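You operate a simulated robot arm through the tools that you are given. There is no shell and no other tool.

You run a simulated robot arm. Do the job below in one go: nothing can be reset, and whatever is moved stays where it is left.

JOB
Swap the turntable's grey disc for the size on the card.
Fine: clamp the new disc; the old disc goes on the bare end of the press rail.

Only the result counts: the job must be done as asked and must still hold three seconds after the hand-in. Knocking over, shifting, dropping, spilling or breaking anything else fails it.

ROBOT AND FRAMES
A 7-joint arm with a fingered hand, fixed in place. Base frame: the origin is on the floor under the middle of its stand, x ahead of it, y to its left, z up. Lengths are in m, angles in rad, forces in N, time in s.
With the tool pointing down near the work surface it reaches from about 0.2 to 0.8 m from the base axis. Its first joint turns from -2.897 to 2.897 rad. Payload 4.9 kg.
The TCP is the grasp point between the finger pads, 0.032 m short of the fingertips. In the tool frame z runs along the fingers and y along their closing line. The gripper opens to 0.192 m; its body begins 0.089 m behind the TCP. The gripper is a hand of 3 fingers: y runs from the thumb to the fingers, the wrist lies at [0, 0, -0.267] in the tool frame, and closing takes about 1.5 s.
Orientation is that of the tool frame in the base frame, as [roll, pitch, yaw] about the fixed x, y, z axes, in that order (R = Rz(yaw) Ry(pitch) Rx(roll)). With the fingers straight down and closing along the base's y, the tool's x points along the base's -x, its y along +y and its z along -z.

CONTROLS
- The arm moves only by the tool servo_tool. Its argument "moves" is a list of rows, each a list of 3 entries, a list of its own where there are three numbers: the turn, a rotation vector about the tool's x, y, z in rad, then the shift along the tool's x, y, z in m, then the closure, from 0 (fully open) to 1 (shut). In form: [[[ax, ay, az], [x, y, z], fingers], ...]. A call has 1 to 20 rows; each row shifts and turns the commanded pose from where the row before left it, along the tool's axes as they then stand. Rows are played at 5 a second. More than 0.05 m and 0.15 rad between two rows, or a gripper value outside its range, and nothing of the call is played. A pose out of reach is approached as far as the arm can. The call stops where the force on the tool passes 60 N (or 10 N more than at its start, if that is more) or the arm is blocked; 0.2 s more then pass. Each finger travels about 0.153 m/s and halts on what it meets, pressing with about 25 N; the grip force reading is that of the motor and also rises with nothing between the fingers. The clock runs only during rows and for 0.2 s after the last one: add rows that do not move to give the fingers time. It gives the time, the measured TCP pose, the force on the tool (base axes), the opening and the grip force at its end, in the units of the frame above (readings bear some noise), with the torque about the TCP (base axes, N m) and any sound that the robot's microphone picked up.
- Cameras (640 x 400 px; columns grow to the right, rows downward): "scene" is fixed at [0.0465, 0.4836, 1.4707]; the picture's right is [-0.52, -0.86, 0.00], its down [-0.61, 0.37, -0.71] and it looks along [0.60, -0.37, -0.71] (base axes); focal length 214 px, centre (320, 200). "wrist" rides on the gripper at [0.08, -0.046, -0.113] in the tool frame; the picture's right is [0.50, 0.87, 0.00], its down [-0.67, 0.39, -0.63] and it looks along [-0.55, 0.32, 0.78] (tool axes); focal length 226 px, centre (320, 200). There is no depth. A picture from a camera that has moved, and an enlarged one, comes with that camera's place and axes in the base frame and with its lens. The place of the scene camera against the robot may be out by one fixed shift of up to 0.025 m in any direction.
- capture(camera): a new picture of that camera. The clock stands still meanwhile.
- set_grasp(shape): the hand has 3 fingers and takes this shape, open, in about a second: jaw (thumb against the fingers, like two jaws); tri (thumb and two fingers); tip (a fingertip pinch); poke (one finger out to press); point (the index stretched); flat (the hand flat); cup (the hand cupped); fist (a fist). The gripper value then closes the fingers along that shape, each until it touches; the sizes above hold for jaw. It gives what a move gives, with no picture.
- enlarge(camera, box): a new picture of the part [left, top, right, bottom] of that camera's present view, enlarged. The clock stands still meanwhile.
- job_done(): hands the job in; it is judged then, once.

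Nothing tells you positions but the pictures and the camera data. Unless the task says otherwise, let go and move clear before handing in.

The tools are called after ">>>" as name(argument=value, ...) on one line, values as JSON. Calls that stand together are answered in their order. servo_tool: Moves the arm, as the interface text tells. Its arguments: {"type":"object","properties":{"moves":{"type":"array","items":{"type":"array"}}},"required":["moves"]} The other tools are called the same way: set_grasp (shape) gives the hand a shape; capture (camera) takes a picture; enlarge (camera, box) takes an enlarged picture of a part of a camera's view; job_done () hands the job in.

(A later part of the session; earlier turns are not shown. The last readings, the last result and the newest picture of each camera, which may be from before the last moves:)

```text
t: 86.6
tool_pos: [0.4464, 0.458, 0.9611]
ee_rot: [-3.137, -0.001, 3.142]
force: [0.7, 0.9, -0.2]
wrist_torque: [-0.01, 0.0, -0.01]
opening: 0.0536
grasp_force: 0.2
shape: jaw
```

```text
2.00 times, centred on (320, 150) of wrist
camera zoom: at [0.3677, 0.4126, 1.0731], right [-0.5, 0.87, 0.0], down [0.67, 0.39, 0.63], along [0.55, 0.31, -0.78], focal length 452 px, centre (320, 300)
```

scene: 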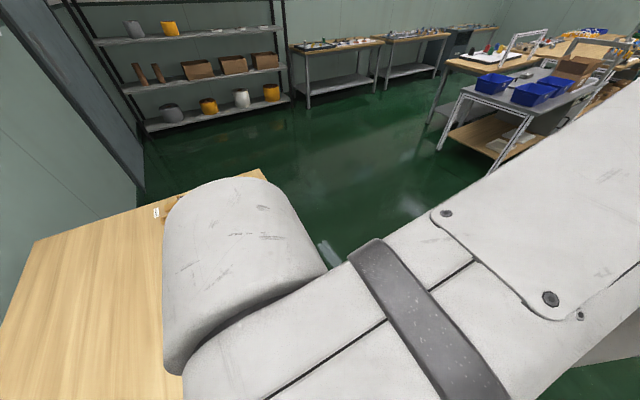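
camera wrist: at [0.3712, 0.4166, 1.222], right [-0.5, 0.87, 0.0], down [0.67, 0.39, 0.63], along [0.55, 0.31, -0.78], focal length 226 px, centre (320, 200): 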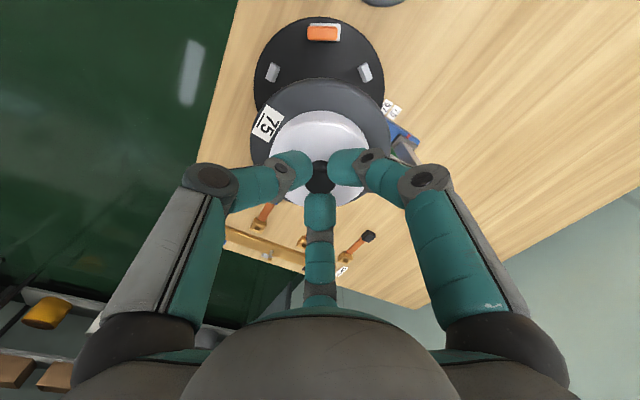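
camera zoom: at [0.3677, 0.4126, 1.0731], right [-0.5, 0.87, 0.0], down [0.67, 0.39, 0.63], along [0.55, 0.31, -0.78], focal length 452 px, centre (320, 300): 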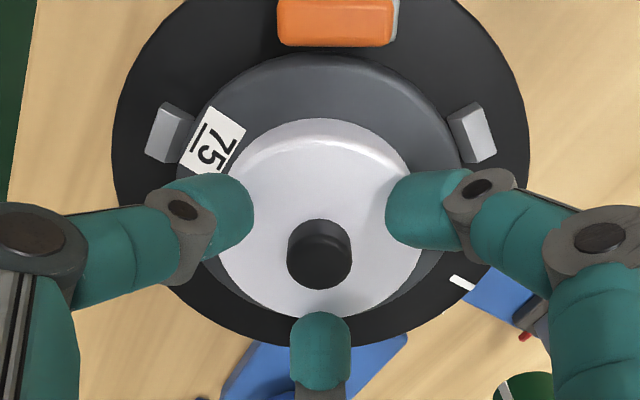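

>>> servo_tool(moves=[[[0, 0, 0], [0, 0, -0.01], 0.7], [[0, 0, 0], [0, 0, -0.02], 0.65], [[0, 0, 0], [0, 0, -0.04], 0.6], [[0, 0, 0], [0, 0, -0.045], 0.5], [[0, 0, 0], [0.03, -0.02, -0.035], 0.3], [[0, 0, 0], [0.04, -0.025, 0], 0], [[0, 0, 0], [0.04, -0.025, 0], 0], [[0, 0, 0], [0, 0, 0], 0]])

>>> capture(camera="wrist")

>>> enlarge(camera="scene", box=[225, 215, 305, 285])

```text
refused: row 5 steps farther than a row can; nothing moved
```

```text
taken
camera wrist: at [0.3677, 0.4126, 1.0731], right [-0.5, 0.87, 0.0], down [0.67, 0.39, 0.63], along [0.55, 0.31, -0.78], focal length 226 px, centre (320, 200)
```

wrist: 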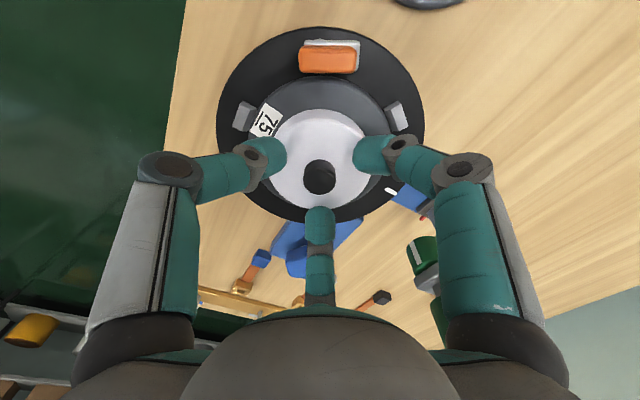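

```text
5.71 times, centred on (265, 250) of scene
camera zoom: at [0.0465, 0.4836, 1.4707], right [-0.52, -0.86, 0.0], down [-0.61, 0.37, -0.71], along [0.6, -0.37, -0.71], focal length 1226 px, centre (634, -86)
```

zoom: 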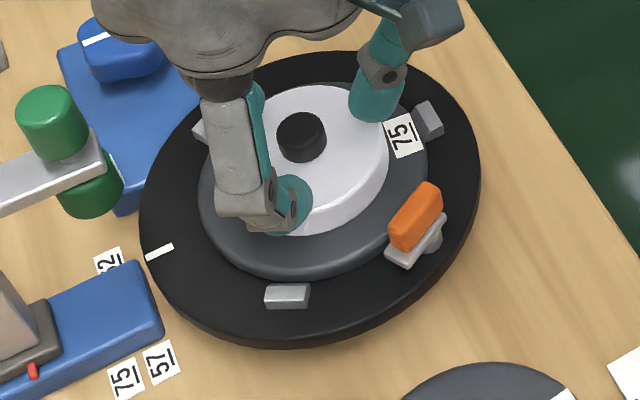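

>>> servo_tool(moves=[[[0, 0, 0], [0, 0, -0.01], 0.7], [[0, 0, 0], [0, 0, -0.02], 0.65], [[0, 0, 0], [0, 0, -0.04], 0.6], [[0, 0, 0], [0, 0, -0.045], 0.5], [[0, 0, 0], [0.03, -0.02, -0.03], 0.3], [[0, 0, 0], [0.04, -0.025, 0], 0], [[0, 0, 0], [0.04, -0.025, 0], 0], [[0, 0, 0], [0, 0, 0], 0]])

>>> capture(camera="wrist")

>>> enlarge(camera="scene", box=[225, 215, 305, 285])

```text
t: 88.4
tool_pos: [0.3339, 0.3863, 1.105]
ee_rot: [-3.139, 0.001, -3.141]
force: [-0.1, -0.1, 0.9]
wrist_torque: [0.01, -0.03, 0.03]
opening: 0.1919
grasp_force: 0.0
shape: jaw
```

```text
taken
camera wrist: at [0.2552, 0.3411, 1.2183], right [-0.5, 0.87, 0.0], down [0.67, 0.39, 0.63], along [0.55, 0.31, -0.78], focal length 226 px, centre (320, 200)
```

wrist: 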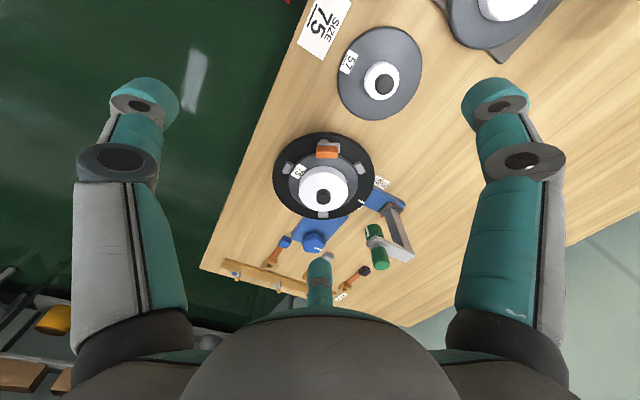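

```text
5.71 times, centred on (265, 250) of scene
camera zoom: at [0.0465, 0.4836, 1.4707], right [-0.52, -0.86, 0.0], down [-0.61, 0.37, -0.71], along [0.6, -0.37, -0.71], focal length 1226 px, centre (634, -86)
```

zoom: 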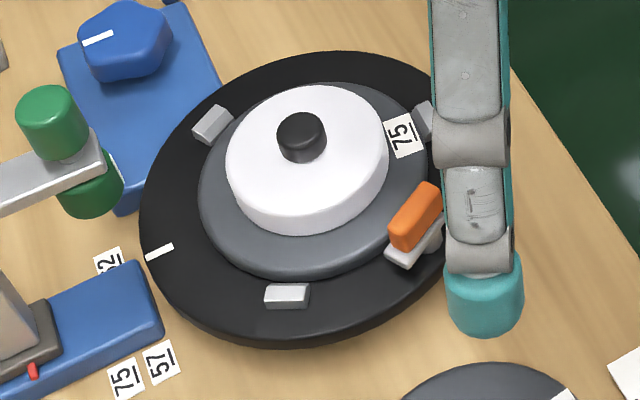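

>>> enlarge(camera="wrist", box=[260, 120, 390, 230])

>>> enlarge(camera="wrist", box=[295, 130, 365, 175])

>>> enlarge(camera="wrist", box=[300, 180, 360, 225])

```text
3.64 times, centred on (325, 175) of wrist
camera zoom: at [0.2552, 0.3411, 1.2183], right [-0.5, 0.87, 0.0], down [0.67, 0.39, 0.63], along [0.55, 0.31, -0.78], focal length 822 px, centre (302, 291)
```

zoom: 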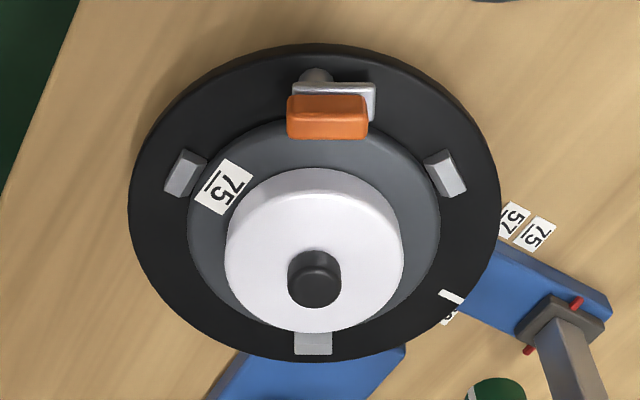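

```text
8.89 times, centred on (330, 152) of wrist
camera zoom: at [0.2552, 0.3411, 1.2183], right [-0.5, 0.87, 0.0], down [0.67, 0.39, 0.63], along [0.55, 0.31, -0.78], focal length 2009 px, centre (231, 622)
```

zoom: 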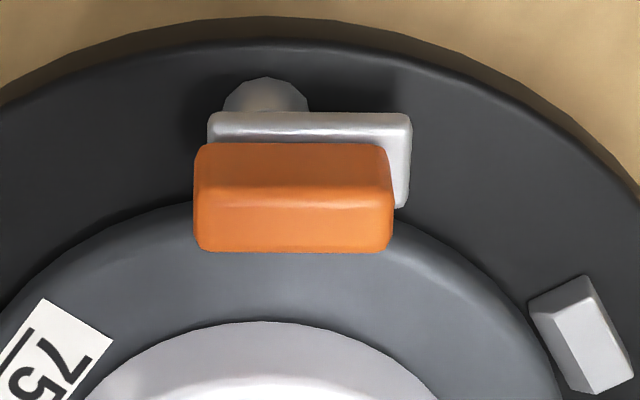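

```text
8.89 times, centred on (330, 202) of wrist
camera zoom: at [0.2552, 0.3411, 1.2183], right [-0.5, 0.87, 0.0], down [0.67, 0.39, 0.63], along [0.55, 0.31, -0.78], focal length 2009 px, centre (231, 178)
```

zoom: 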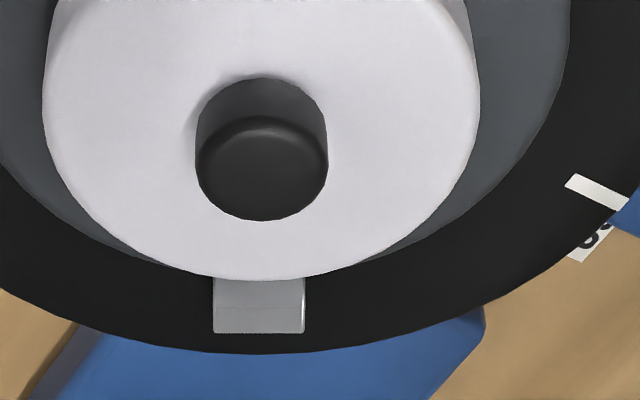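

The new disc is between the lugs, but it may not be perfectly flat. I'll take a low-angle view to verify the seating.

>>> servo_tool(moves=[[[0, 0, 0], [0.014, -0.005, 0.02], 0], [[0, 0, 0], [0.014, -0.005, 0.02], 0], [[-0.06, -0.104, 0], [0, 0, 0], 0], [[-0.06, -0.104, 0], [0, 0, 0], 0], [[-0.06, -0.104, 0], [0, 0, 0], 0], [[-0.06, -0.104, 0], [0, 0, 0], 0], [[0, 0, 0], [0, 0, 0], 0]])

>>> capture(camera="wrist")

```text
t: 90.0
tool_pos: [0.3101, 0.379, 1.0671]
ee_rot: [2.888, 0.412, 3.09]
force: [0.4, 0.6, 0.6]
wrist_torque: [0.03, 0.03, 0.0]
opening: 0.1919
grasp_force: 0.0
shape: jaw
```

```text
taken
camera wrist: at [0.194, 0.3114, 1.1238], right [-0.5, 0.87, 0.0], down [0.34, 0.2, 0.92], along [0.8, 0.46, -0.4], focal length 226 px, centre (320, 200)
```

wrist: 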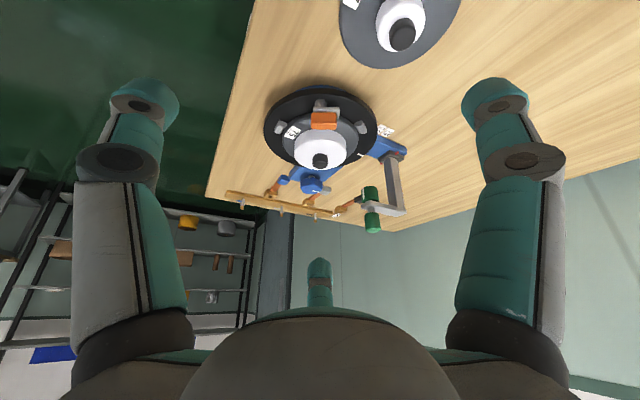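

>>> enlarge(camera="wrist", box=[255, 75, 395, 185])

>>> enlarge(camera="wrist", box=[270, 90, 330, 150])

>>> enlarge(camera="wrist", box=[320, 90, 390, 150])

```text
3.64 times, centred on (325, 130) of wrist
camera zoom: at [0.194, 0.3114, 1.1238], right [-0.5, 0.87, 0.0], down [0.34, 0.2, 0.92], along [0.8, 0.46, -0.4], focal length 822 px, centre (302, 454)
```

zoom: 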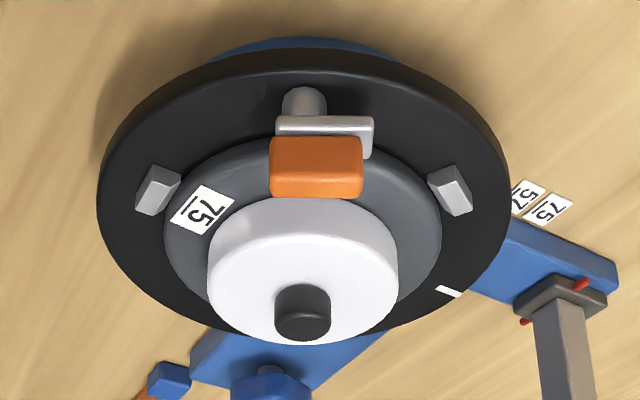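

```text
6.67 times, centred on (300, 120) of wrist
camera zoom: at [0.194, 0.3114, 1.1238], right [-0.5, 0.87, 0.0], down [0.34, 0.2, 0.92], along [0.8, 0.46, -0.4], focal length 1507 px, centre (453, 733)
```

zoom: 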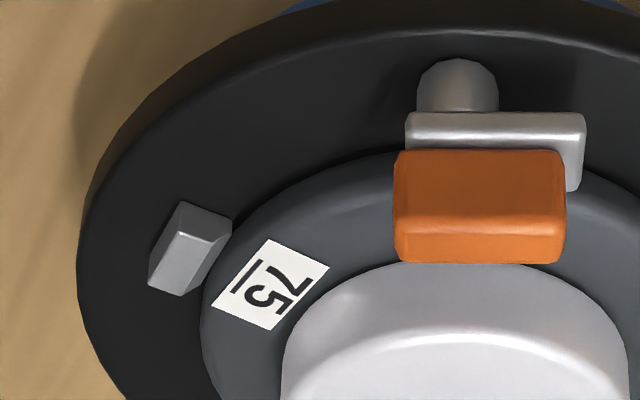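

```text
6.67 times, centred on (355, 120) of wrist
camera zoom: at [0.194, 0.3114, 1.1238], right [-0.5, 0.87, 0.0], down [0.34, 0.2, 0.92], along [0.8, 0.46, -0.4], focal length 1507 px, centre (87, 733)
```

zoom: 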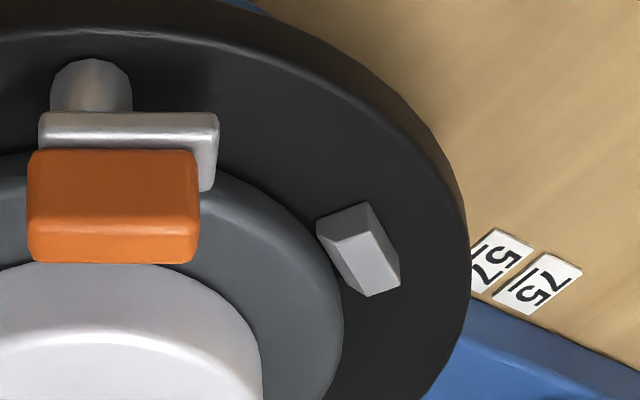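

>>> enlarge(camera="scene", box=[240, 225, 280, 255])

>>> enlarge(camera="scene", box=[250, 240, 300, 275])

```text
13.33 times, centred on (260, 240) of scene
camera zoom: at [0.0465, 0.4836, 1.4707], right [-0.52, -0.86, 0.0], down [-0.61, 0.37, -0.71], along [0.6, -0.37, -0.71], focal length 2860 px, centre (1120, -333)
```

zoom: 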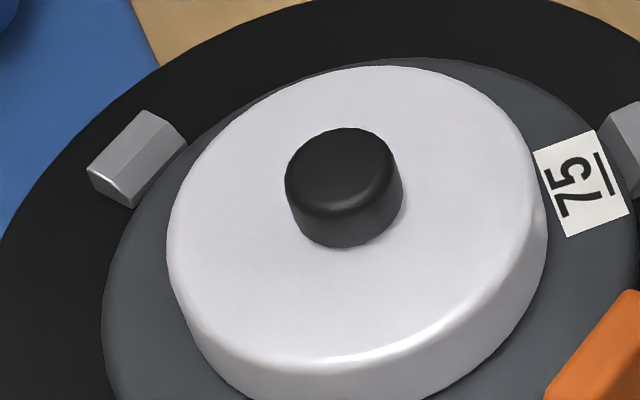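

```text
11.43 times, centred on (275, 258) of scene
camera zoom: at [0.0465, 0.4836, 1.4707], right [-0.52, -0.86, 0.0], down [-0.61, 0.37, -0.71], along [0.6, -0.37, -0.71], focal length 2451 px, centre (834, -457)
```

zoom: 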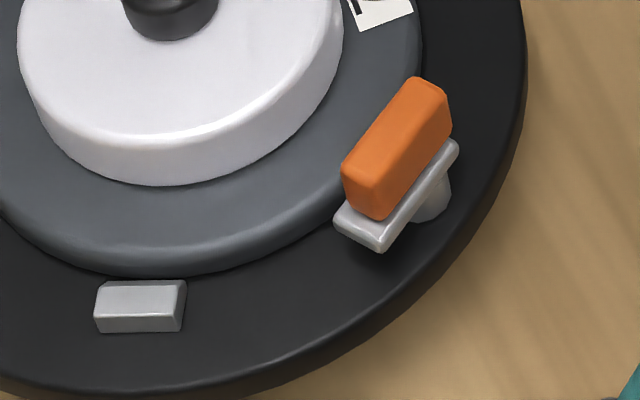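

The 75 disc is flat on the turntable between the lugs. Now I'll close the clamp by pushing the free end of the orange block inward with the thumb, approaching from outside.

>>> servo_tool(moves=[[[0.06, 0.104, 0], [0, 0, 0], 0], [[0.06, 0.104, 0], [0, 0, 0], 0], [[0.06, 0.104, 0], [0, 0, 0], 0], [[0.06, 0.104, 0], [0, 0, 0], 0], [[0, 0, 0.131], [0, 0, -0.01], 0], [[0, 0, 0.131], [0, 0, -0.01], 0], [[0, 0, 0.131], [0, 0, -0.01], 0], [[0, 0, 0.131], [0, 0, 0], 0], [[0, 0, 0.131], [0, 0, 0], 0], [[0, 0, 0.131], [0, 0, 0], 0], [[0, 0, 0.131], [0, 0, 0], 0], [[0, 0, 0.131], [0, 0, 0], 0], [[0, 0, 0], [0, 0, 0], 0]])

>>> set_grasp(shape="poke")

>>> capture(camera="wrist")

```text
t: 92.8
tool_pos: [0.3101, 0.3795, 1.0975]
ee_rot: [-3.14, 0.003, 2.092]
force: [0.5, 0.3, 0.5]
wrist_torque: [-0.01, -0.01, 0.02]
opening: 0.1917
grasp_force: 0.0
shape: jaw
```

```text
t: 93.7
tool_pos: [0.3108, 0.3791, 1.0965]
ee_rot: [-3.139, 0.002, 2.094]
force: [0.4, 0.1, -0.1]
wrist_torque: [-0.01, -0.02, 0.02]
opening: 0.0002
grasp_force: 0.1
shape: poke
```

```text
taken
camera wrist: at [0.2306, 0.4252, 1.2089], right [0.5, 0.87, 0.0], down [0.67, -0.39, 0.63], along [0.55, -0.32, -0.78], focal length 226 px, centre (320, 200)
```

wrist: 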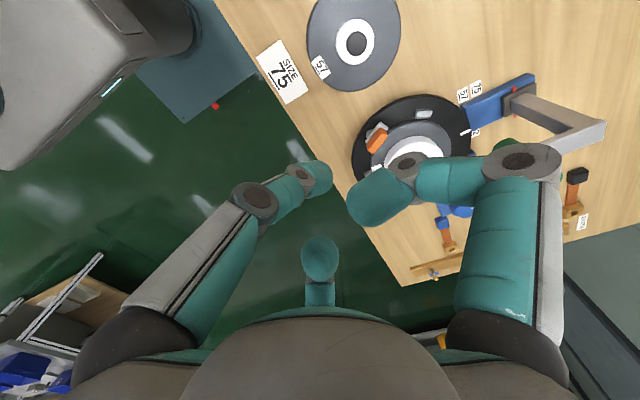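

>>> servo_tool(moves=[[[0, 0, 0], [0.0093, 0.03, 0], 0], [[0, 0, 0], [0.0093, 0.03, 0.02], 0], [[0, 0, 0], [0, 0, 0.04], 0], [[0, 0, 0], [0, 0, 0.03], 0], [[0, 0, 0], [0, 0, 0], 0]])

>>> enlarge(camera="wrist", box=[240, 90, 400, 250])

>>> enlarge(camera="scene", box=[230, 190, 330, 280])

```text
t: 94.9
tool_pos: [0.3521, 0.4243, 1.0064]
ee_rot: [-3.138, 0.004, 2.092]
force: [-0.6, 0.4, 0.3]
wrist_torque: [0.01, 0.0, 0.01]
opening: 0.0002
grasp_force: 0.0
shape: poke
```

```text
2.50 times, centred on (320, 170) of wrist
camera zoom: at [0.273, 0.4712, 1.1187], right [0.5, 0.87, 0.0], down [0.67, -0.39, 0.63], along [0.55, -0.32, -0.78], focal length 565 px, centre (320, 275)
```

zoom: 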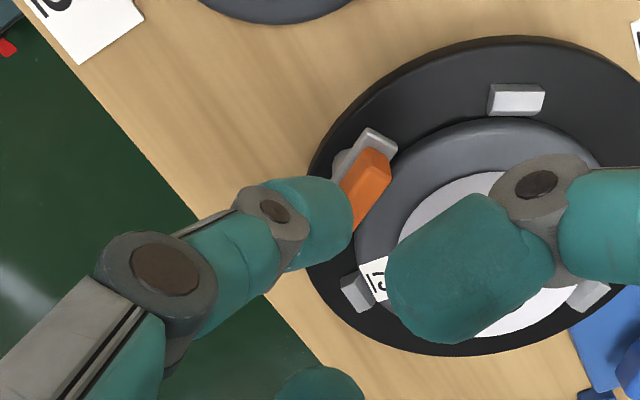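

```text
4.44 times, centred on (280, 235) of scene
camera zoom: at [0.0465, 0.4836, 1.4707], right [-0.52, -0.86, 0.0], down [-0.61, 0.37, -0.71], along [0.6, -0.37, -0.71], focal length 953 px, centre (498, 44)
```

zoom: 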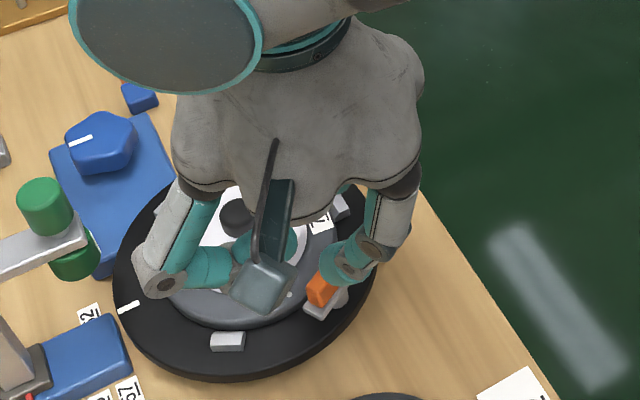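

>>> enlarge(camera="wrist", box=[310, 110, 360, 160])

>>> enlarge(camera="scene", box=[270, 230, 320, 270])

```text
8.00 times, centred on (335, 135) of wrist
camera zoom: at [0.273, 0.4712, 1.1187], right [0.5, 0.87, 0.0], down [0.67, -0.39, 0.63], along [0.55, -0.32, -0.78], focal length 1808 px, centre (200, 720)
```

zoom: 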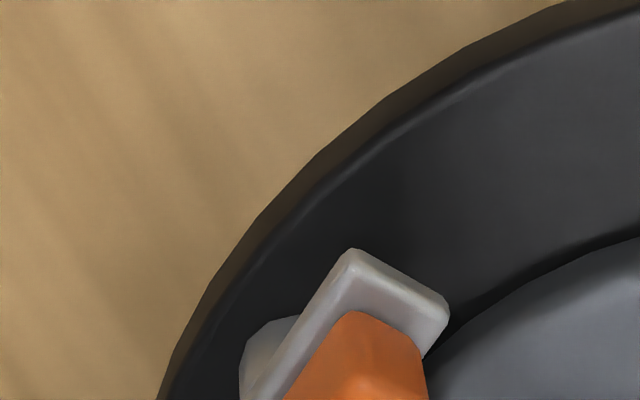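

```text
10.00 times, centred on (295, 250) of scene
camera zoom: at [0.0465, 0.4836, 1.4707], right [-0.52, -0.86, 0.0], down [-0.61, 0.37, -0.71], along [0.6, -0.37, -0.71], focal length 2145 px, centre (570, -300)
```

zoom: 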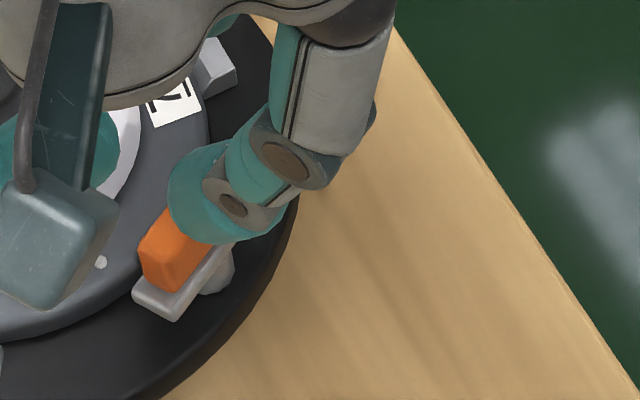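

>>> servo_tool(moves=[[[0, 0, 0], [0, 0, 0.02], 0], [[0, 0, 0], [0, 0, 0.02], 0], [[0, 0, 0], [0, 0, 0.016], 0], [[0, 0, 0], [0, 0, 0], 0]])

>>> enlarge(camera="wrist", box=[240, 90, 400, 250])

>>> enlarge(camera="scene", box=[270, 230, 320, 270])

```text
t: 95.9
tool_pos: [0.3529, 0.4248, 0.9513]
ee_rot: [-3.141, 0.003, 2.093]
force: [-0.6, -0.3, 0.3]
wrist_torque: [0.02, -0.02, 0.01]
opening: 0.0
grasp_force: 0.0
shape: poke
```

```text
2.50 times, centred on (320, 170) of wrist
camera zoom: at [0.2733, 0.4712, 1.0627], right [0.5, 0.87, 0.0], down [0.67, -0.39, 0.63], along [0.55, -0.32, -0.78], focal length 565 px, centre (320, 275)
```

zoom: 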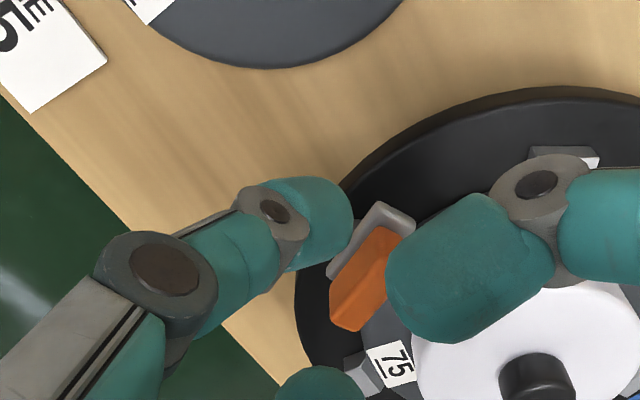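

```text
10.00 times, centred on (295, 250) of scene
camera zoom: at [0.0465, 0.4836, 1.4707], right [-0.52, -0.86, 0.0], down [-0.61, 0.37, -0.71], along [0.6, -0.37, -0.71], focal length 2145 px, centre (570, -300)
```

zoom: 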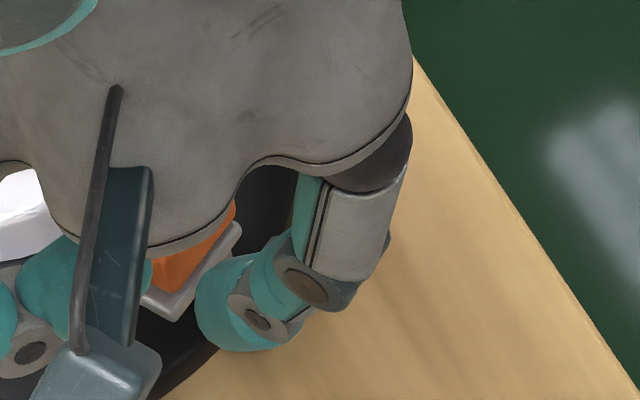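

>>> servo_tool(moves=[[[0, 0, 0], [0, 0.004, 0], 0], [[0, 0, 0], [0, 0.004, 0], 0], [[0, 0, 0], [0, 0.004, 0], 0], [[0, 0, 0], [0, 0.003, 0], 0], [[0, 0, 0], [0, 0, 0], 0]])

>>> enlarge(camera="wrist", box=[240, 90, 400, 250])

```text
t: 97.1
tool_pos: [0.3665, 0.4326, 0.949]
ee_rot: [-3.14, 0.002, 2.093]
force: [-1.3, -0.5, -0.2]
wrist_torque: [-0.03, 0.05, -0.03]
opening: 0.0
grasp_force: 0.1
shape: poke
```

```text
2.50 times, centred on (320, 170) of wrist
camera zoom: at [0.2866, 0.4786, 1.0627], right [0.5, 0.87, 0.0], down [0.67, -0.39, 0.63], along [0.55, -0.32, -0.78], focal length 565 px, centre (320, 275)
```

zoom: 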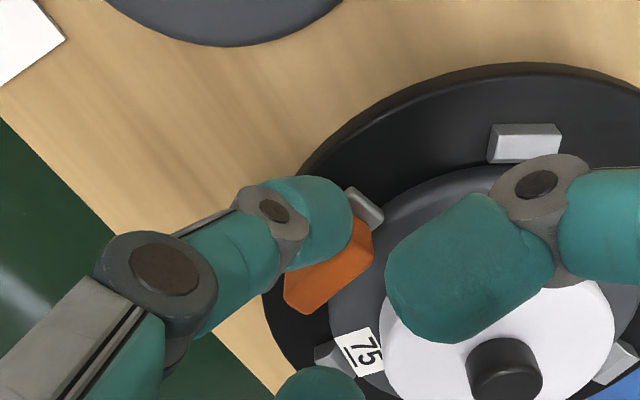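

>>> servo_tool(moves=[[[0, 0, 0], [0, 0.004, 0], 0], [[0, 0, 0], [0, 0.004, 0], 0], [[0, 0, 0], [0, 0, 0], 0]])

>>> enlarge(camera="wrist", box=[240, 90, 400, 250])

>>> enlarge(camera="scene", box=[230, 210, 320, 280])

```text
t: 97.9
tool_pos: [0.3714, 0.4355, 0.9508]
ee_rot: [-3.139, 0.003, 2.092]
force: [-1.6, -0.3, 0.6]
wrist_torque: [-0.01, 0.02, -0.02]
opening: 0.0
grasp_force: 0.0
shape: poke
```

```text
2.50 times, centred on (320, 170) of wrist
camera zoom: at [0.293, 0.4824, 1.0623], right [0.5, 0.87, 0.0], down [0.67, -0.39, 0.63], along [0.55, -0.32, -0.78], focal length 565 px, centre (320, 275)
```

zoom: 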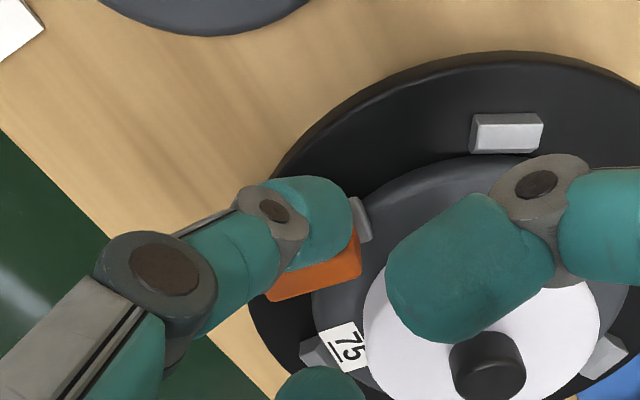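

```text
5.71 times, centred on (275, 245) of scene
camera zoom: at [0.0465, 0.4836, 1.4707], right [-0.52, -0.86, 0.0], down [-0.61, 0.37, -0.71], along [0.6, -0.37, -0.71], focal length 1226 px, centre (577, -57)
```

zoom: 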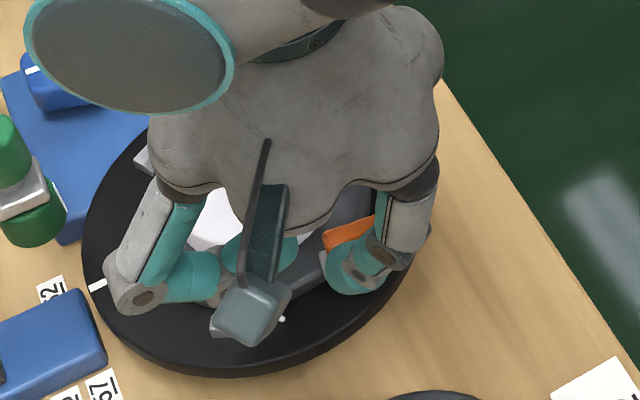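

>>> servo_tool(moves=[[[0, 0, 0], [0, 0.004, 0], 0], [[0, 0, 0], [0, 0.004, 0], 0], [[0, 0, 0], [0, 0, 0], 0]])

>>> enlarge(camera="wrist", box=[240, 90, 400, 250])

```text
t: 98.7
tool_pos: [0.381, 0.4408, 0.9506]
ee_rot: [-3.14, 0.001, 2.092]
force: [-0.5, 0.0, 0.8]
wrist_torque: [-0.03, 0.02, 0.02]
opening: 0.0
grasp_force: 0.1
shape: poke
```

```text
2.50 times, centred on (320, 170) of wrist
camera zoom: at [0.3005, 0.4866, 1.0626], right [0.5, 0.87, 0.0], down [0.67, -0.39, 0.63], along [0.55, -0.32, -0.78], focal length 565 px, centre (320, 275)
```

zoom: 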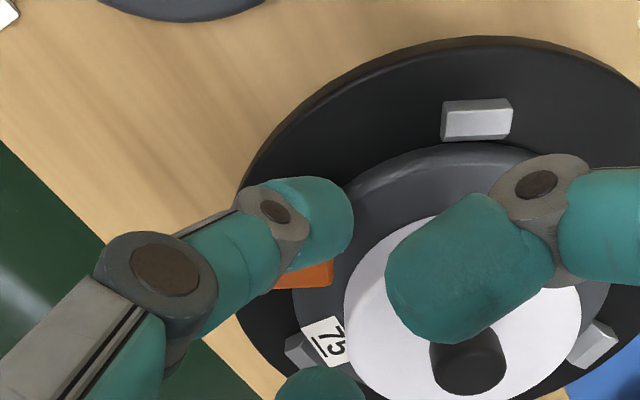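

>>> servo_tool(moves=[[[0, 0, 0], [0, 0.004, 0], 0], [[0, 0, 0], [0, 0.003, 0], 0], [[0, 0, 0], [0, 0, 0], 0]])

>>> enlarge(camera="wrist", box=[240, 90, 400, 250])

>>> enlarge(camera="scene", box=[230, 210, 320, 280])

```text
t: 99.5
tool_pos: [0.3861, 0.4432, 0.9504]
ee_rot: [-3.137, 0.001, 2.093]
force: [-0.2, -0.5, -0.3]
wrist_torque: [0.01, 0.03, -0.03]
opening: 0.0002
grasp_force: 0.1
shape: poke
```

```text
2.50 times, centred on (320, 170) of wrist
camera zoom: at [0.3067, 0.49, 1.0627], right [0.5, 0.87, 0.0], down [0.67, -0.39, 0.63], along [0.55, -0.32, -0.78], focal length 565 px, centre (320, 275)
```

zoom: 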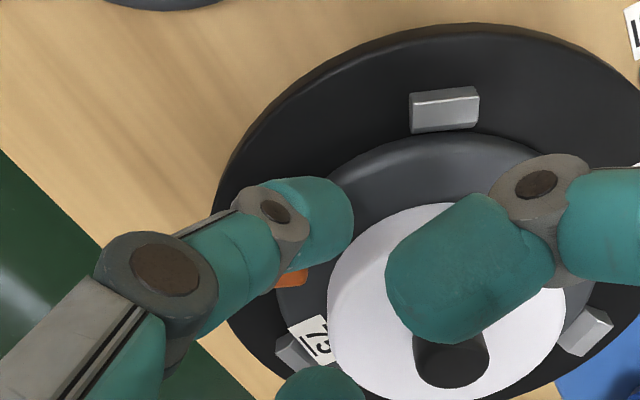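

```text
5.71 times, centred on (275, 245) of scene
camera zoom: at [0.0465, 0.4836, 1.4707], right [-0.52, -0.86, 0.0], down [-0.61, 0.37, -0.71], along [0.6, -0.37, -0.71], focal length 1226 px, centre (577, -57)
```

zoom: 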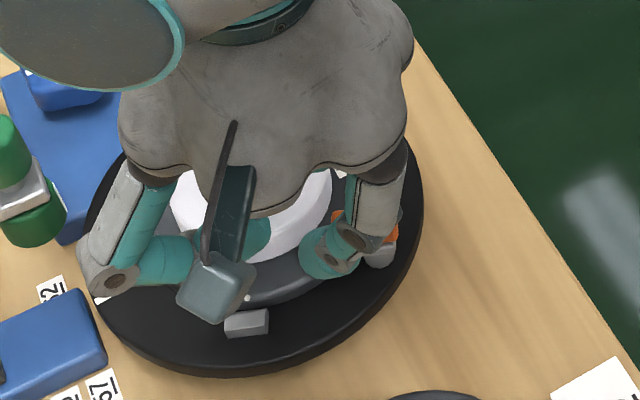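

>>> servo_tool(moves=[[[0, 0, 0], [0.002, 0, -0.015], 0], [[0, 0, 0], [0, 0, -0.03], 0], [[0, 0, 0], [0, -0.01, -0.04], 0], [[0, 0, 0], [0, -0.03, -0.035], 0], [[0, 0, 0], [0, -0.04, -0.02], 0], [[0, 0, 0], [0, -0.04, 0], 0], [[0, 0, 0], [0, 0, 0], 0]])

>>> capture(camera="wrist")

>>> enlarge(camera="scene", box=[225, 215, 305, 285])

```text
t: 101.1
tool_pos: [0.2804, 0.383, 1.0889]
ee_rot: [-3.14, 0.001, 2.091]
force: [-0.3, -0.8, 1.0]
wrist_torque: [0.01, -0.04, -0.03]
opening: 0.0
grasp_force: 0.0
shape: poke
```

```text
taken
camera wrist: at [0.2, 0.4291, 1.2018], right [0.5, 0.87, 0.0], down [0.67, -0.39, 0.63], along [0.55, -0.32, -0.78], focal length 226 px, centre (320, 200)
```

wrist: 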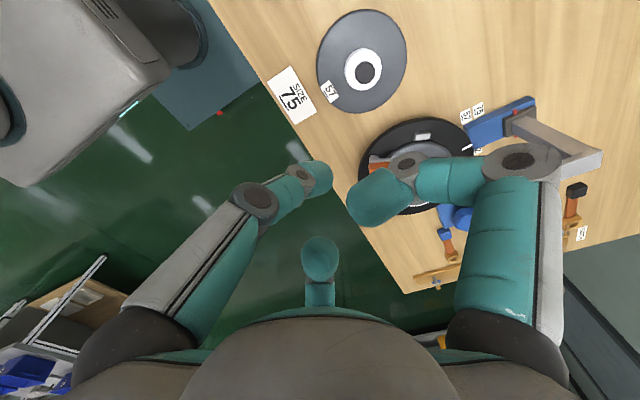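

```text
5.71 times, centred on (265, 250) of scene
camera zoom: at [0.0465, 0.4836, 1.4707], right [-0.52, -0.86, 0.0], down [-0.61, 0.37, -0.71], along [0.6, -0.37, -0.71], focal length 1226 px, centre (634, -86)
```

zoom: 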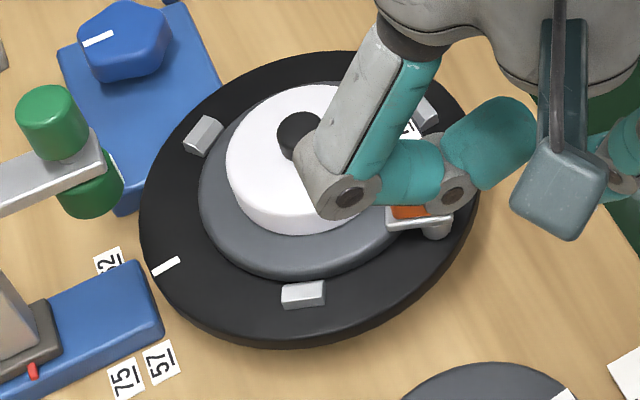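

>>> set_grasp(shape="jaw")

>>> servo_tool(moves=[[[0, 0, -0.131], [0, 0, -0.01], 0], [[0, 0, -0.131], [0, 0, -0.01], 0], [[0, 0, -0.131], [0, 0, 0], 0], [[0, 0, -0.131], [0, 0, 0], 0], [[0, 0, -0.131], [0, 0, 0], 0], [[0, 0, -0.131], [0, 0, 0], 0], [[0, 0, -0.131], [0, 0, 0], 0], [[0, 0, -0.131], [0, 0, 0], 0], [[0, 0, 0], [0, 0, 0], 0]])

>>> capture(camera="wrist")

>>> enlarge(camera="scene", box=[225, 215, 305, 285])

```text
t: 102.0
tool_pos: [0.2803, 0.3836, 1.089]
ee_rot: [-3.14, 0.002, 2.092]
force: [0.3, 0.1, 0.1]
wrist_torque: [-0.01, 0.01, 0.0]
opening: 0.1918
grasp_force: 0.2
shape: jaw
```

```text
t: 104.0
tool_pos: [0.2813, 0.3855, 1.1112]
ee_rot: [-3.14, 0.001, -3.141]
force: [0.4, -0.1, 0.2]
wrist_torque: [-0.01, 0.03, -0.02]
opening: 0.1918
grasp_force: 0.1
shape: jaw
```

```text
taken
camera wrist: at [0.2016, 0.3396, 1.2227], right [-0.5, 0.86, 0.0], down [0.67, 0.39, 0.63], along [0.55, 0.32, -0.78], focal length 226 px, centre (320, 200)
```

wrist: 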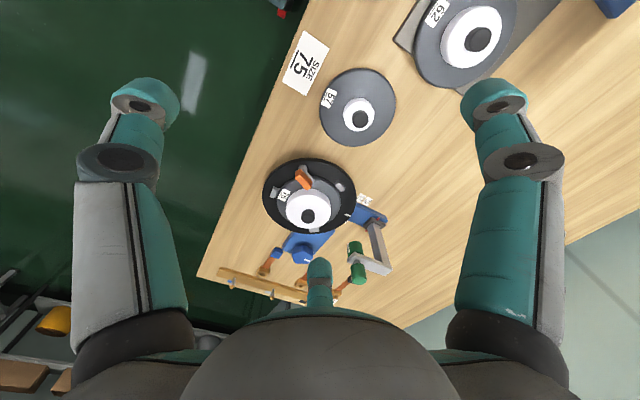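

```text
5.71 times, centred on (265, 250) of scene
camera zoom: at [0.0465, 0.4836, 1.4707], right [-0.52, -0.86, 0.0], down [-0.61, 0.37, -0.71], along [0.6, -0.37, -0.71], focal length 1226 px, centre (634, -86)
```

zoom: 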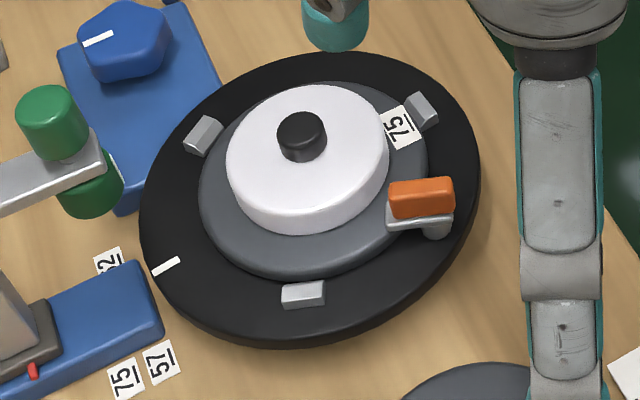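

>>> enlarge(camera="wrist", box=[255, 150, 365, 240])

>>> enlarge(camera="wrist", box=[275, 155, 345, 200])

```text
4.44 times, centred on (310, 195) of wrist
camera zoom: at [0.2016, 0.3396, 1.2227], right [-0.5, 0.86, 0.0], down [0.67, 0.39, 0.63], along [0.55, 0.32, -0.78], focal length 1005 px, centre (364, 222)
```

zoom: 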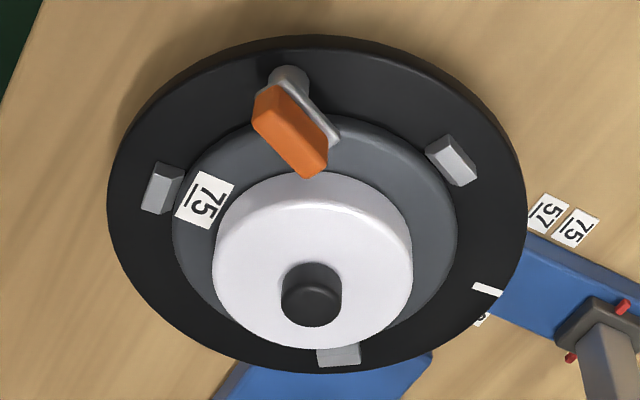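

```text
8.89 times, centred on (310, 178) of wrist
camera zoom: at [0.2016, 0.3396, 1.2227], right [-0.5, 0.86, 0.0], down [0.67, 0.39, 0.63], along [0.55, 0.32, -0.78], focal length 2009 px, centre (409, 400)
```

zoom: 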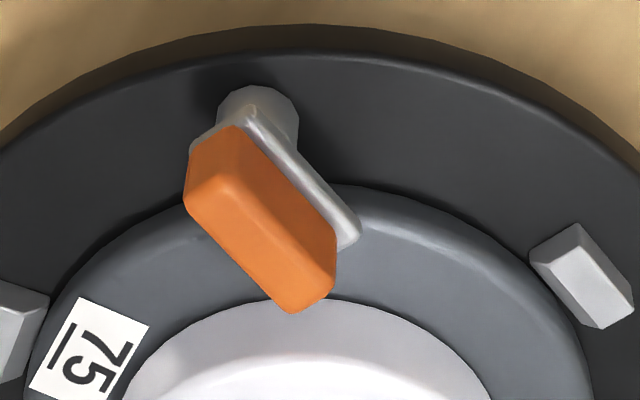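

The clamp is only partly closed (about 37° from radial), and the turntable turned about 7° during the push. The disc may also be riding up on the near lugs' chamfers. I'll take a very low-angle view to judge before fixing anything.

>>> servo_tool(moves=[[[0, 0, 0], [0.018, -0.022, 0.02], 0], [[0, 0, 0], [0.018, -0.022, 0.02], 0], [[-0.06, -0.104, 0], [0, 0, 0], 0], [[-0.06, -0.104, 0], [0, 0, 0], 0], [[-0.06, -0.104, 0], [0, 0, 0], 0], [[-0.06, -0.104, 0], [0, 0, 0], 0], [[-0.06, -0.104, 0], [0, 0, 0], 0], [[-0.06, -0.104, 0], [0, 0, 0], 0], [[0, 0, 0], [0, 0, 0], 0]])

>>> capture(camera="wrist")

```text
t: 106.0
tool_pos: [0.2455, 0.3405, 1.0697]
ee_rot: [2.728, 0.609, 3.011]
force: [-0.5, -0.3, 0.6]
wrist_torque: [0.0, -0.03, 0.0]
opening: 0.1919
grasp_force: 0.0
shape: jaw
```

```text
taken
camera wrist: at [0.1206, 0.2696, 1.0938], right [-0.5, 0.87, 0.0], down [0.14, 0.08, 0.99], along [0.85, 0.49, -0.17], focal length 226 px, centre (320, 200)
```

wrist: 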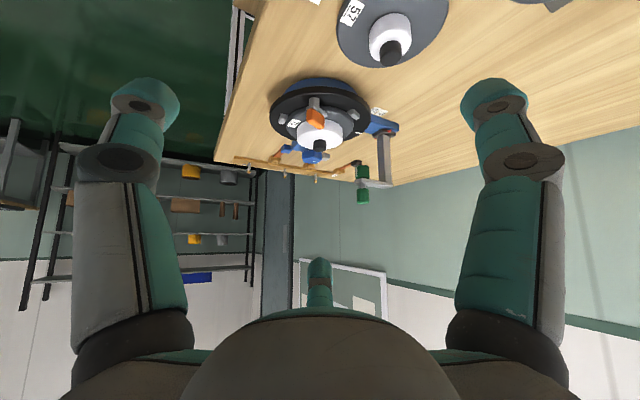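

>>> servo_tool(moves=[[[0, 0, 0], [0.0191, -0.011, 0.025], 0], [[0, 0, 0], [0.0191, -0.011, 0.025], 0], [[0, 0, 0], [0.0191, -0.011, 0.025], 0], [[0, 0, 0], [0, 0, 0], 0]])

>>> capture(camera="wrist")

>>> enlarge(camera="wrist", box=[260, 110, 380, 185])

```text
t: 107.0
tool_pos: [0.2455, 0.3431, 0.971]
ee_rot: [2.729, 0.608, 3.009]
force: [-0.4, -0.6, -0.9]
wrist_torque: [0.02, 0.0, 0.02]
opening: 0.1915
grasp_force: 0.0
shape: jaw
```

```text
taken
camera wrist: at [0.1203, 0.2704, 0.9946], right [-0.5, 0.87, 0.0], down [0.14, 0.08, 0.99], along [0.85, 0.49, -0.17], focal length 226 px, centre (320, 200)
```

wrist: 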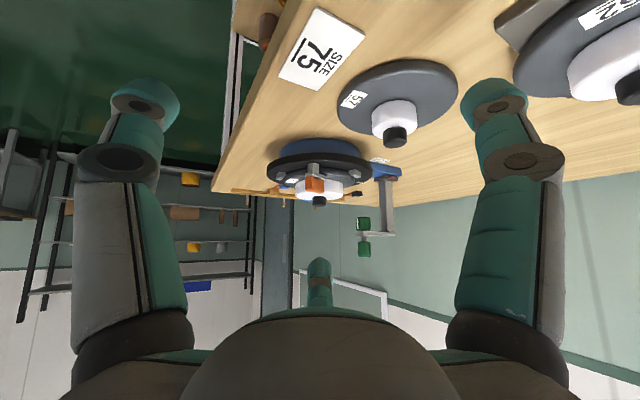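

```text
5.33 times, centred on (320, 148) of wrist
camera zoom: at [0.1203, 0.2704, 0.9946], right [-0.5, 0.87, 0.0], down [0.14, 0.08, 0.99], along [0.85, 0.49, -0.17], focal length 1206 px, centre (320, 480)
```

zoom: 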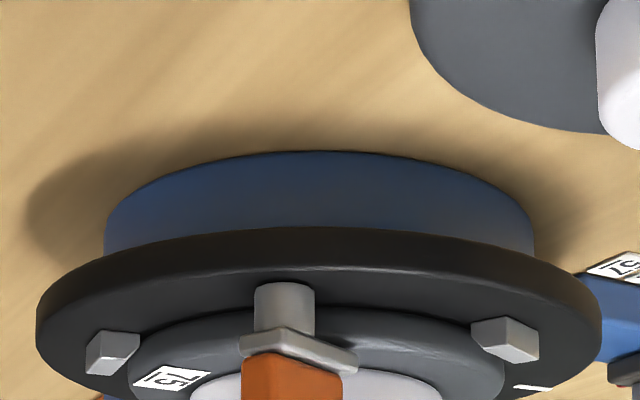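

>>> enlarge(camera="wrist", box=[270, 155, 370, 215])

>>> enlarge(camera="wrist", box=[270, 160, 320, 192])

>>> enlarge(camera="wrist", box=[315, 160, 365, 192])

```text
6.40 times, centred on (320, 185) of wrist
camera zoom: at [0.1203, 0.2704, 0.9946], right [-0.5, 0.87, 0.0], down [0.14, 0.08, 0.99], along [0.85, 0.49, -0.17], focal length 1447 px, centre (320, 296)
```

zoom: 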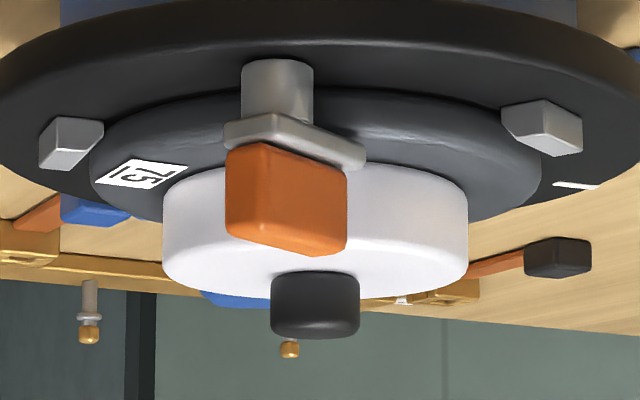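

```text
12.50 times, centred on (295, 176) of wrist
camera zoom: at [0.1203, 0.2704, 0.9946], right [-0.5, 0.87, 0.0], down [0.14, 0.08, 0.99], along [0.85, 0.49, -0.17], focal length 2826 px, centre (632, 500)
```

zoom: 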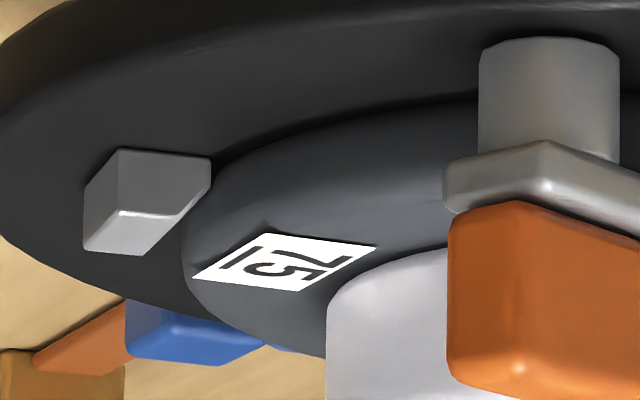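

```text
12.50 times, centred on (340, 176) of wrist
camera zoom: at [0.1203, 0.2704, 0.9946], right [-0.5, 0.87, 0.0], down [0.14, 0.08, 0.99], along [0.85, 0.49, -0.17], focal length 2826 px, centre (70, 500)
```

zoom: 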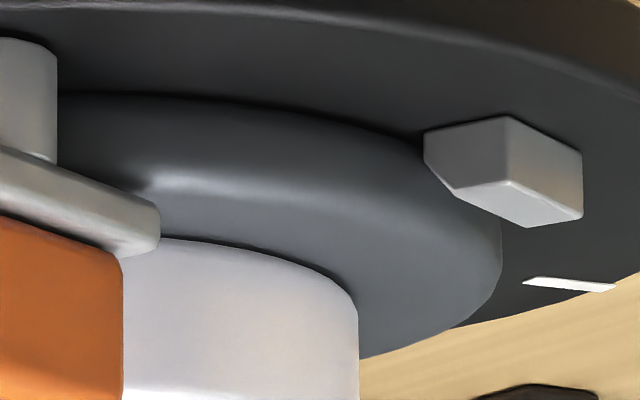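

This view shows the disc lying flat on the turntable, against the bases of the two near lugs, so it is properly seated. What remains is to close the clamp fully and turn the turntable back by about 7°. Pushing the outer end of the block clockwise does both. I'll back off and go to that side.

>>> servo_tool(moves=[[[0, 0, 0], [-0.0191, 0.011, -0.025], 0], [[0, 0, 0], [-0.0191, 0.011, -0.025], 0], [[0, 0, 0], [-0.0191, 0.011, -0.025], 0], [[0.06, 0.104, 0], [0, 0, 0], 0], [[0.06, 0.104, 0], [0, 0, 0], 0], [[0.06, 0.104, 0], [0, 0, 0], 0], [[0.06, 0.104, 0], [0, 0, 0], 0], [[0.06, 0.104, 0], [0, 0, 0], 0], [[0.06, 0.104, 0], [0, 0, 0], 0], [[0, 0, -0.129], [0, 0, 0], 0], [[0, 0, -0.129], [0, 0, 0], 0], [[0, 0, -0.129], [0, 0, 0], 0], [[0, 0, -0.129], [0, 0, 0], 0], [[0, 0, -0.129], [0, 0, 0], 0], [[0, 0, 0], [0, 0, 0], 0]])

>>> set_grasp(shape="poke")

>>> enlarge(camera="scene", box=[225, 215, 305, 285])

```text
t: 110.2
tool_pos: [0.2448, 0.3427, 1.072]
ee_rot: [-3.139, -0.002, -2.498]
force: [0.3, 0.0, 0.9]
wrist_torque: [0.02, -0.01, 0.02]
opening: 0.1919
grasp_force: 0.1
shape: jaw
```

```text
t: 111.1
tool_pos: [0.2457, 0.3422, 1.0722]
ee_rot: [-3.141, -0.003, -2.497]
force: [0.3, 0.3, 0.6]
wrist_torque: [0.01, 0.0, -0.02]
opening: 0.0
grasp_force: 0.1
shape: poke
```

```text
5.71 times, centred on (265, 250) of scene
camera zoom: at [0.0465, 0.4836, 1.4707], right [-0.52, -0.86, 0.0], down [-0.61, 0.37, -0.71], along [0.6, -0.37, -0.71], focal length 1226 px, centre (634, -86)
```

zoom: 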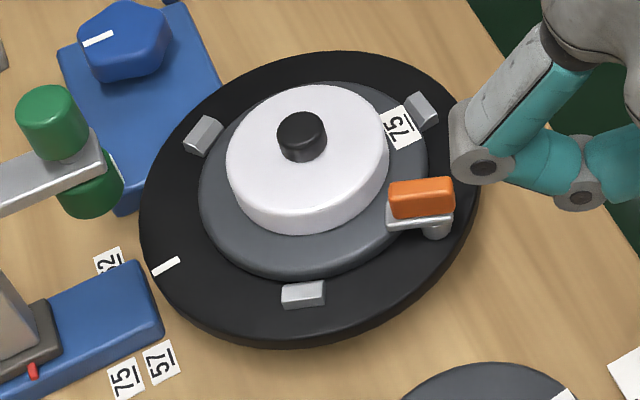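

>>> servo_tool(moves=[[[0, 0, 0], [-0.034, -0.0144, 0], 0], [[0, 0, 0], [-0.034, -0.0144, 0], 0], [[0, 0, 0], [-0.034, -0.0144, 0], 0], [[0, 0, 0], [-0.034, -0.0144, 0.015], 0], [[0, 0, 0], [0, 0, 0.04], 0], [[0, 0, 0], [0, 0, 0], 0]])

>>> enlarge(camera="wrist", box=[240, 90, 400, 250])

```text
t: 112.5
tool_pos: [0.3877, 0.3759, 1.0164]
ee_rot: [-3.141, -0.002, -2.496]
force: [0.0, -0.9, 0.6]
wrist_torque: [0.0, 0.0, 0.03]
opening: 0.0
grasp_force: 0.1
shape: poke
```

```text
2.50 times, centred on (320, 170) of wrist
camera zoom: at [0.3524, 0.2917, 1.1291], right [-0.92, 0.39, 0.0], down [0.3, 0.71, 0.63], along [0.25, 0.58, -0.78], focal length 565 px, centre (320, 275)
```

zoom: 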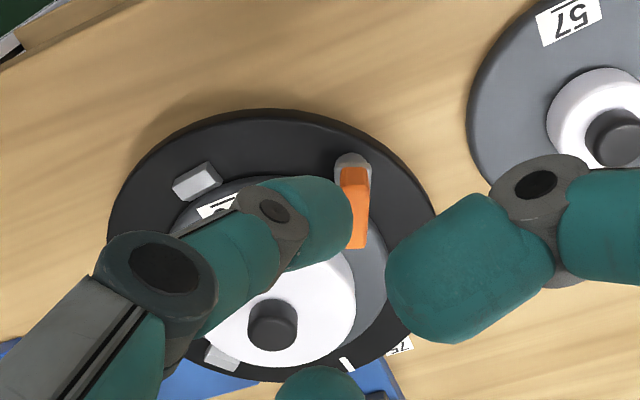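

>>> servo_tool(moves=[[[0, 0, 0], [-0.007, 0, 0.02], 0], [[0, 0, 0], [0, 0, 0.025], 0], [[0, 0, 0], [0, 0, 0.022], 0], [[0, 0, 0], [0, 0, 0], 0]])

>>> enlarge(camera="wrist", box=[240, 90, 400, 250])

>>> enlarge(camera="scene", box=[225, 215, 325, 285])

```text
t: 113.5
tool_pos: [0.3946, 0.3815, 0.949]
ee_rot: [-3.14, -0.003, -2.495]
force: [0.1, -0.3, 0.2]
wrist_torque: [0.0, 0.02, 0.01]
opening: 0.0
grasp_force: 0.0
shape: poke
```

```text
2.50 times, centred on (320, 170) of wrist
camera zoom: at [0.358, 0.2966, 1.0613], right [-0.92, 0.39, 0.0], down [0.3, 0.71, 0.63], along [0.25, 0.58, -0.78], focal length 565 px, centre (320, 275)
```

zoom: 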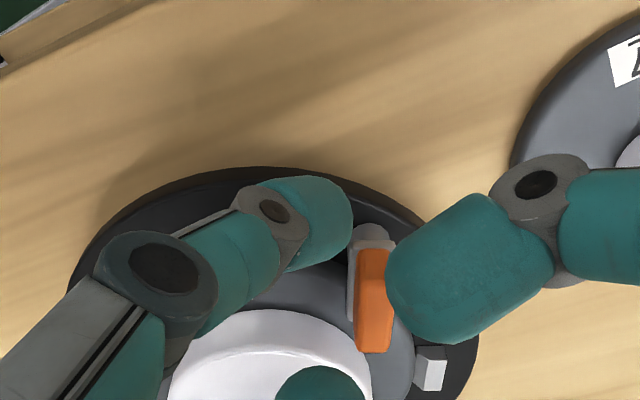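

```text
5.71 times, centred on (275, 250) of scene
camera zoom: at [0.0465, 0.4836, 1.4707], right [-0.52, -0.86, 0.0], down [-0.61, 0.37, -0.71], along [0.6, -0.37, -0.71], focal length 1226 px, centre (577, -86)
```

zoom: 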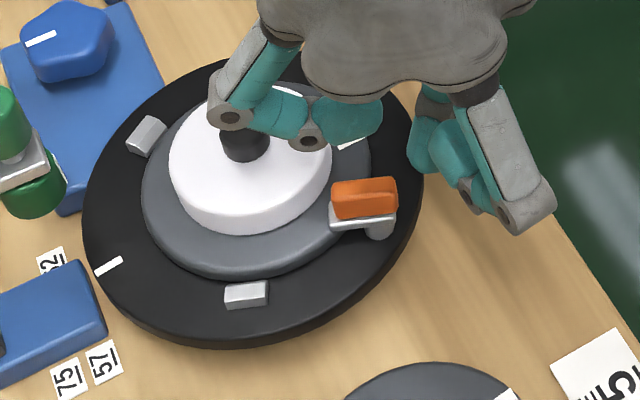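

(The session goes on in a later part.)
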